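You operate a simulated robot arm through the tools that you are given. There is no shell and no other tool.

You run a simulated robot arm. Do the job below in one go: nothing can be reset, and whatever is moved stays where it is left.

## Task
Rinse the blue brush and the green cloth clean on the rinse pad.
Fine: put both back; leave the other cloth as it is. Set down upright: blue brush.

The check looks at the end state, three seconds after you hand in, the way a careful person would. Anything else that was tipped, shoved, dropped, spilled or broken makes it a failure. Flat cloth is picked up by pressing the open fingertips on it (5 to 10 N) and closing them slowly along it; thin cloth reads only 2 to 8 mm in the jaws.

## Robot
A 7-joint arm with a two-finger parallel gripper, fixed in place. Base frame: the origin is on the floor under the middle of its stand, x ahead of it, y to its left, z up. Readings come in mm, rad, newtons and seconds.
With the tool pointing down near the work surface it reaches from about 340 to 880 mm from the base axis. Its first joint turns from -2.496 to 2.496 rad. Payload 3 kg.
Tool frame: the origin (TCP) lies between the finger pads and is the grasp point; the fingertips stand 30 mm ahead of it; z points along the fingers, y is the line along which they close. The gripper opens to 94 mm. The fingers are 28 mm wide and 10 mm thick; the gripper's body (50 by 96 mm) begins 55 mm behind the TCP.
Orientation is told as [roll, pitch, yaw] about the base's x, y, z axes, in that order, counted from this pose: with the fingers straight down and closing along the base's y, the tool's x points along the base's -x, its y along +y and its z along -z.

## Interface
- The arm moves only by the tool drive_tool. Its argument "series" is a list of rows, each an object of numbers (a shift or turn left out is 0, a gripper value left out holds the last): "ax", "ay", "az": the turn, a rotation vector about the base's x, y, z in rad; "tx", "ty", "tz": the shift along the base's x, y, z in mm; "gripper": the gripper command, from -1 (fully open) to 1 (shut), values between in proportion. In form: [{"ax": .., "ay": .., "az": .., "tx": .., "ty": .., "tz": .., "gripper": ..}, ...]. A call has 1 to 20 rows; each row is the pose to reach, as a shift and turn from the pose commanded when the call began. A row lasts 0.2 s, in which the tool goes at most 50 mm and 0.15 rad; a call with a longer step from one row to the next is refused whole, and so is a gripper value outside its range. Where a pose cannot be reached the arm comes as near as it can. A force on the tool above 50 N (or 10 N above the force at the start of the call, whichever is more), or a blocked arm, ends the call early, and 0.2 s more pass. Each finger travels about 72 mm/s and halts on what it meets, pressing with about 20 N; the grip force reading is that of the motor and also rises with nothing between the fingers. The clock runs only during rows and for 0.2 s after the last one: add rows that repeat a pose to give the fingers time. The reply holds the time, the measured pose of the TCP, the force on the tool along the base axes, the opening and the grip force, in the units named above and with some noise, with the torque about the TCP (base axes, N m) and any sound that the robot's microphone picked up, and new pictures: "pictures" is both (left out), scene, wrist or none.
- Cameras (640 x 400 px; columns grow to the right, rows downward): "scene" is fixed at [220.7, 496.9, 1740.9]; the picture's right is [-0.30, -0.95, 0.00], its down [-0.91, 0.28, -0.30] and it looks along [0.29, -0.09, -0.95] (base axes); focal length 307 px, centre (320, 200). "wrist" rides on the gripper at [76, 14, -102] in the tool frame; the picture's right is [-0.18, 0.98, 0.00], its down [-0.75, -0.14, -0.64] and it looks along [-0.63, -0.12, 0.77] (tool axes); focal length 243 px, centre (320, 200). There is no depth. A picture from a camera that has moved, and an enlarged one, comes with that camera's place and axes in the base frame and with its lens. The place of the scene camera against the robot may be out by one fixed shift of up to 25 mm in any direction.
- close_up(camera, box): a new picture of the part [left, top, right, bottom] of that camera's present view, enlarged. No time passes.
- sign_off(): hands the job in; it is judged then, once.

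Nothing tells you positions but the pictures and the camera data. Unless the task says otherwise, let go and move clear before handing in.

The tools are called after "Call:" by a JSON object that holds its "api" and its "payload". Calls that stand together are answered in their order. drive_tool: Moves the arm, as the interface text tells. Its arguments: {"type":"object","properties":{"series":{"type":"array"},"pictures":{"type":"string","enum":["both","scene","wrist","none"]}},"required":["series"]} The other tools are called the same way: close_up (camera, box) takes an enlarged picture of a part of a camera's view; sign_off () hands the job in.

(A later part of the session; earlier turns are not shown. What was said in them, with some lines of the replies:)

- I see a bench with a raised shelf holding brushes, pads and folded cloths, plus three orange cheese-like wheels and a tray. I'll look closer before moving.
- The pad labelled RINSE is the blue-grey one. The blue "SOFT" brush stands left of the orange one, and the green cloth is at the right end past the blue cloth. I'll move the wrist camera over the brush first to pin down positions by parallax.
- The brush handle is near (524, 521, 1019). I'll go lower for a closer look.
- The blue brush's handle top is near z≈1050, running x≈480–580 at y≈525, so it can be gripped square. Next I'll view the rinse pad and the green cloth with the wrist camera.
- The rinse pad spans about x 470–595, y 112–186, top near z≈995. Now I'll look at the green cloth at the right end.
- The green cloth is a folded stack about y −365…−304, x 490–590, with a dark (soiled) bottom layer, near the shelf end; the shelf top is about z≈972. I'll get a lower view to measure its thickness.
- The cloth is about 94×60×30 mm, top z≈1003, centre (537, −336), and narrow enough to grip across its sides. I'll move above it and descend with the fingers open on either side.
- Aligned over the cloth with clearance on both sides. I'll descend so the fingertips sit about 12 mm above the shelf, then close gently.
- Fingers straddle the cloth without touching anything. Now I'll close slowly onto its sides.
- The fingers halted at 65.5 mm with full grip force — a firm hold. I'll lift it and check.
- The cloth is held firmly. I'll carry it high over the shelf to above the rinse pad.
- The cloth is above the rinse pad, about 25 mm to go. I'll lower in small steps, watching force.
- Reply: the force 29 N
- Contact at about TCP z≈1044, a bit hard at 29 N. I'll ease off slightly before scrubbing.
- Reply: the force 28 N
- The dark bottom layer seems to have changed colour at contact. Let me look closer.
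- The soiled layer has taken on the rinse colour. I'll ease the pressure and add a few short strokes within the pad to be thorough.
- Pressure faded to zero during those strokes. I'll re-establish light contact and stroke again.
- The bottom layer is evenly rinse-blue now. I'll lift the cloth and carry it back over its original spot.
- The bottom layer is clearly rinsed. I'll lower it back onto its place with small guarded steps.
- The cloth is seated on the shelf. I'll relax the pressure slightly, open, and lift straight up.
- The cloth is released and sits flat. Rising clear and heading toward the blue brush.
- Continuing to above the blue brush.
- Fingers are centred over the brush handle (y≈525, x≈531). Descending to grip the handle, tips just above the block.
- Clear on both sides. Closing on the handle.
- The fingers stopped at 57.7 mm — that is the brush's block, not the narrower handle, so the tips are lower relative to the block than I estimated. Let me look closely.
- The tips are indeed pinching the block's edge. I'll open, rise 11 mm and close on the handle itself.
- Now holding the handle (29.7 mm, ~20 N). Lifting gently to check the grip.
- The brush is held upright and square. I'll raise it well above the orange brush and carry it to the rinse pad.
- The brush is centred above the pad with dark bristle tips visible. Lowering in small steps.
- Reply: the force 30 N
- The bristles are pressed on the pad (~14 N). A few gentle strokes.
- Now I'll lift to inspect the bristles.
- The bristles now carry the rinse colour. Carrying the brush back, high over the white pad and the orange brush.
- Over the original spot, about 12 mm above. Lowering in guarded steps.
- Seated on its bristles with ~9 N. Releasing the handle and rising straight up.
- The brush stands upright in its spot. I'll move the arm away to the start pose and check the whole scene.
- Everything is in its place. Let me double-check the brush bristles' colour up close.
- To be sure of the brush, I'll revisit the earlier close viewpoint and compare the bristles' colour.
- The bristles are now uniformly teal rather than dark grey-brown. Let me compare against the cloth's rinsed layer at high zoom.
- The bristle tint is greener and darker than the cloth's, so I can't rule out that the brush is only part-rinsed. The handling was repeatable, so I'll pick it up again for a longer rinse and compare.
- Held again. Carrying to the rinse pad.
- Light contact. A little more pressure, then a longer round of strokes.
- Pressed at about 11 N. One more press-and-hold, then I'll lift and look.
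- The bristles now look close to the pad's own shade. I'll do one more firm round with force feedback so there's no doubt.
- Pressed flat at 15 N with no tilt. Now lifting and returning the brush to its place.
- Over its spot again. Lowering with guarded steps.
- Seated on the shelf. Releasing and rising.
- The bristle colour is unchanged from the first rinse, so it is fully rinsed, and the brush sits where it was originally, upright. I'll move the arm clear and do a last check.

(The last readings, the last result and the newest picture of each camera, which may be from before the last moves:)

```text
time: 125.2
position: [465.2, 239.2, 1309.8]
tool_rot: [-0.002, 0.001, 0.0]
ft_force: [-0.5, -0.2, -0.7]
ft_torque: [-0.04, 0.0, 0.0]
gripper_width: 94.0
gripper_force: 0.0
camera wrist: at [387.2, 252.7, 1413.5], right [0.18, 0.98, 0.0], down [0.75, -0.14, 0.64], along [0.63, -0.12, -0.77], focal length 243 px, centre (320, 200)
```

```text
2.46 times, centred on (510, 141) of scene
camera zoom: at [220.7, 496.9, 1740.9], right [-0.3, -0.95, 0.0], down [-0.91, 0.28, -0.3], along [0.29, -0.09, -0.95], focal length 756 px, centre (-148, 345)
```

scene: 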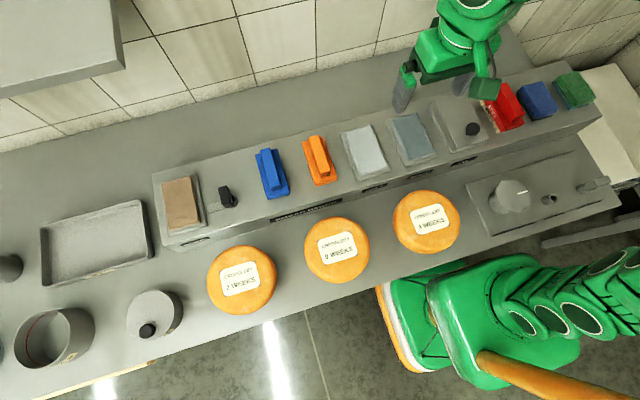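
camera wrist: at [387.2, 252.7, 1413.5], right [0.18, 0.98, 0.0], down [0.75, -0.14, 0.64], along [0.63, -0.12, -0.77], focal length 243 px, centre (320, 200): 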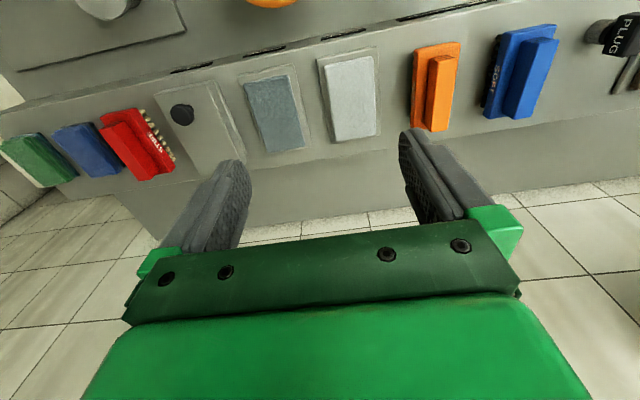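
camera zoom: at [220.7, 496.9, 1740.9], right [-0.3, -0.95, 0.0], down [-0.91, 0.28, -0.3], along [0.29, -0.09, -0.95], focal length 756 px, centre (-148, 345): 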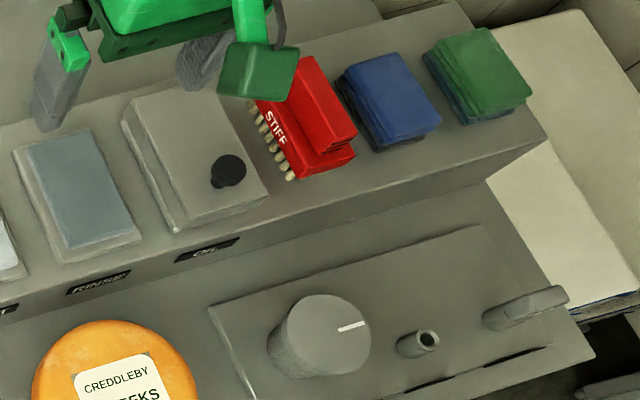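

The blue brush is upright in its place and the rinsed green cloth lies flat where it was. The blue cloth and everything else look untouched, and the arm is clear with its gripper open, so I'm handing in.

Call:
{"api": "sign_off", "payload": {}}

```text
The job is handed in.
```

I rinsed the blue brush and the green cloth on the rinse pad, put both back where they came from, and handed the job in.

- **Green cloth:** its dark bottom layer turned the rinse pad's blue after pressing and short strokes. It lies flat in its original spot.
- **Blue brush:** it stands upright on its bristles in its original spot. I rinsed it twice because after the first rinse the bristles looked darker and greener than the cloth. The second rinse made no visible difference, so I took it as clean; I only had colour to judge by.
- **Everything else:** the blue cloth and the other items look unmoved in the final pictures. The gripper is open and the arm is clear.

On my first attempt to pick up the brush, the fingers closed on its block instead of the handle. I opened them and gripped the handle instead, and the brush did not visibly shift.
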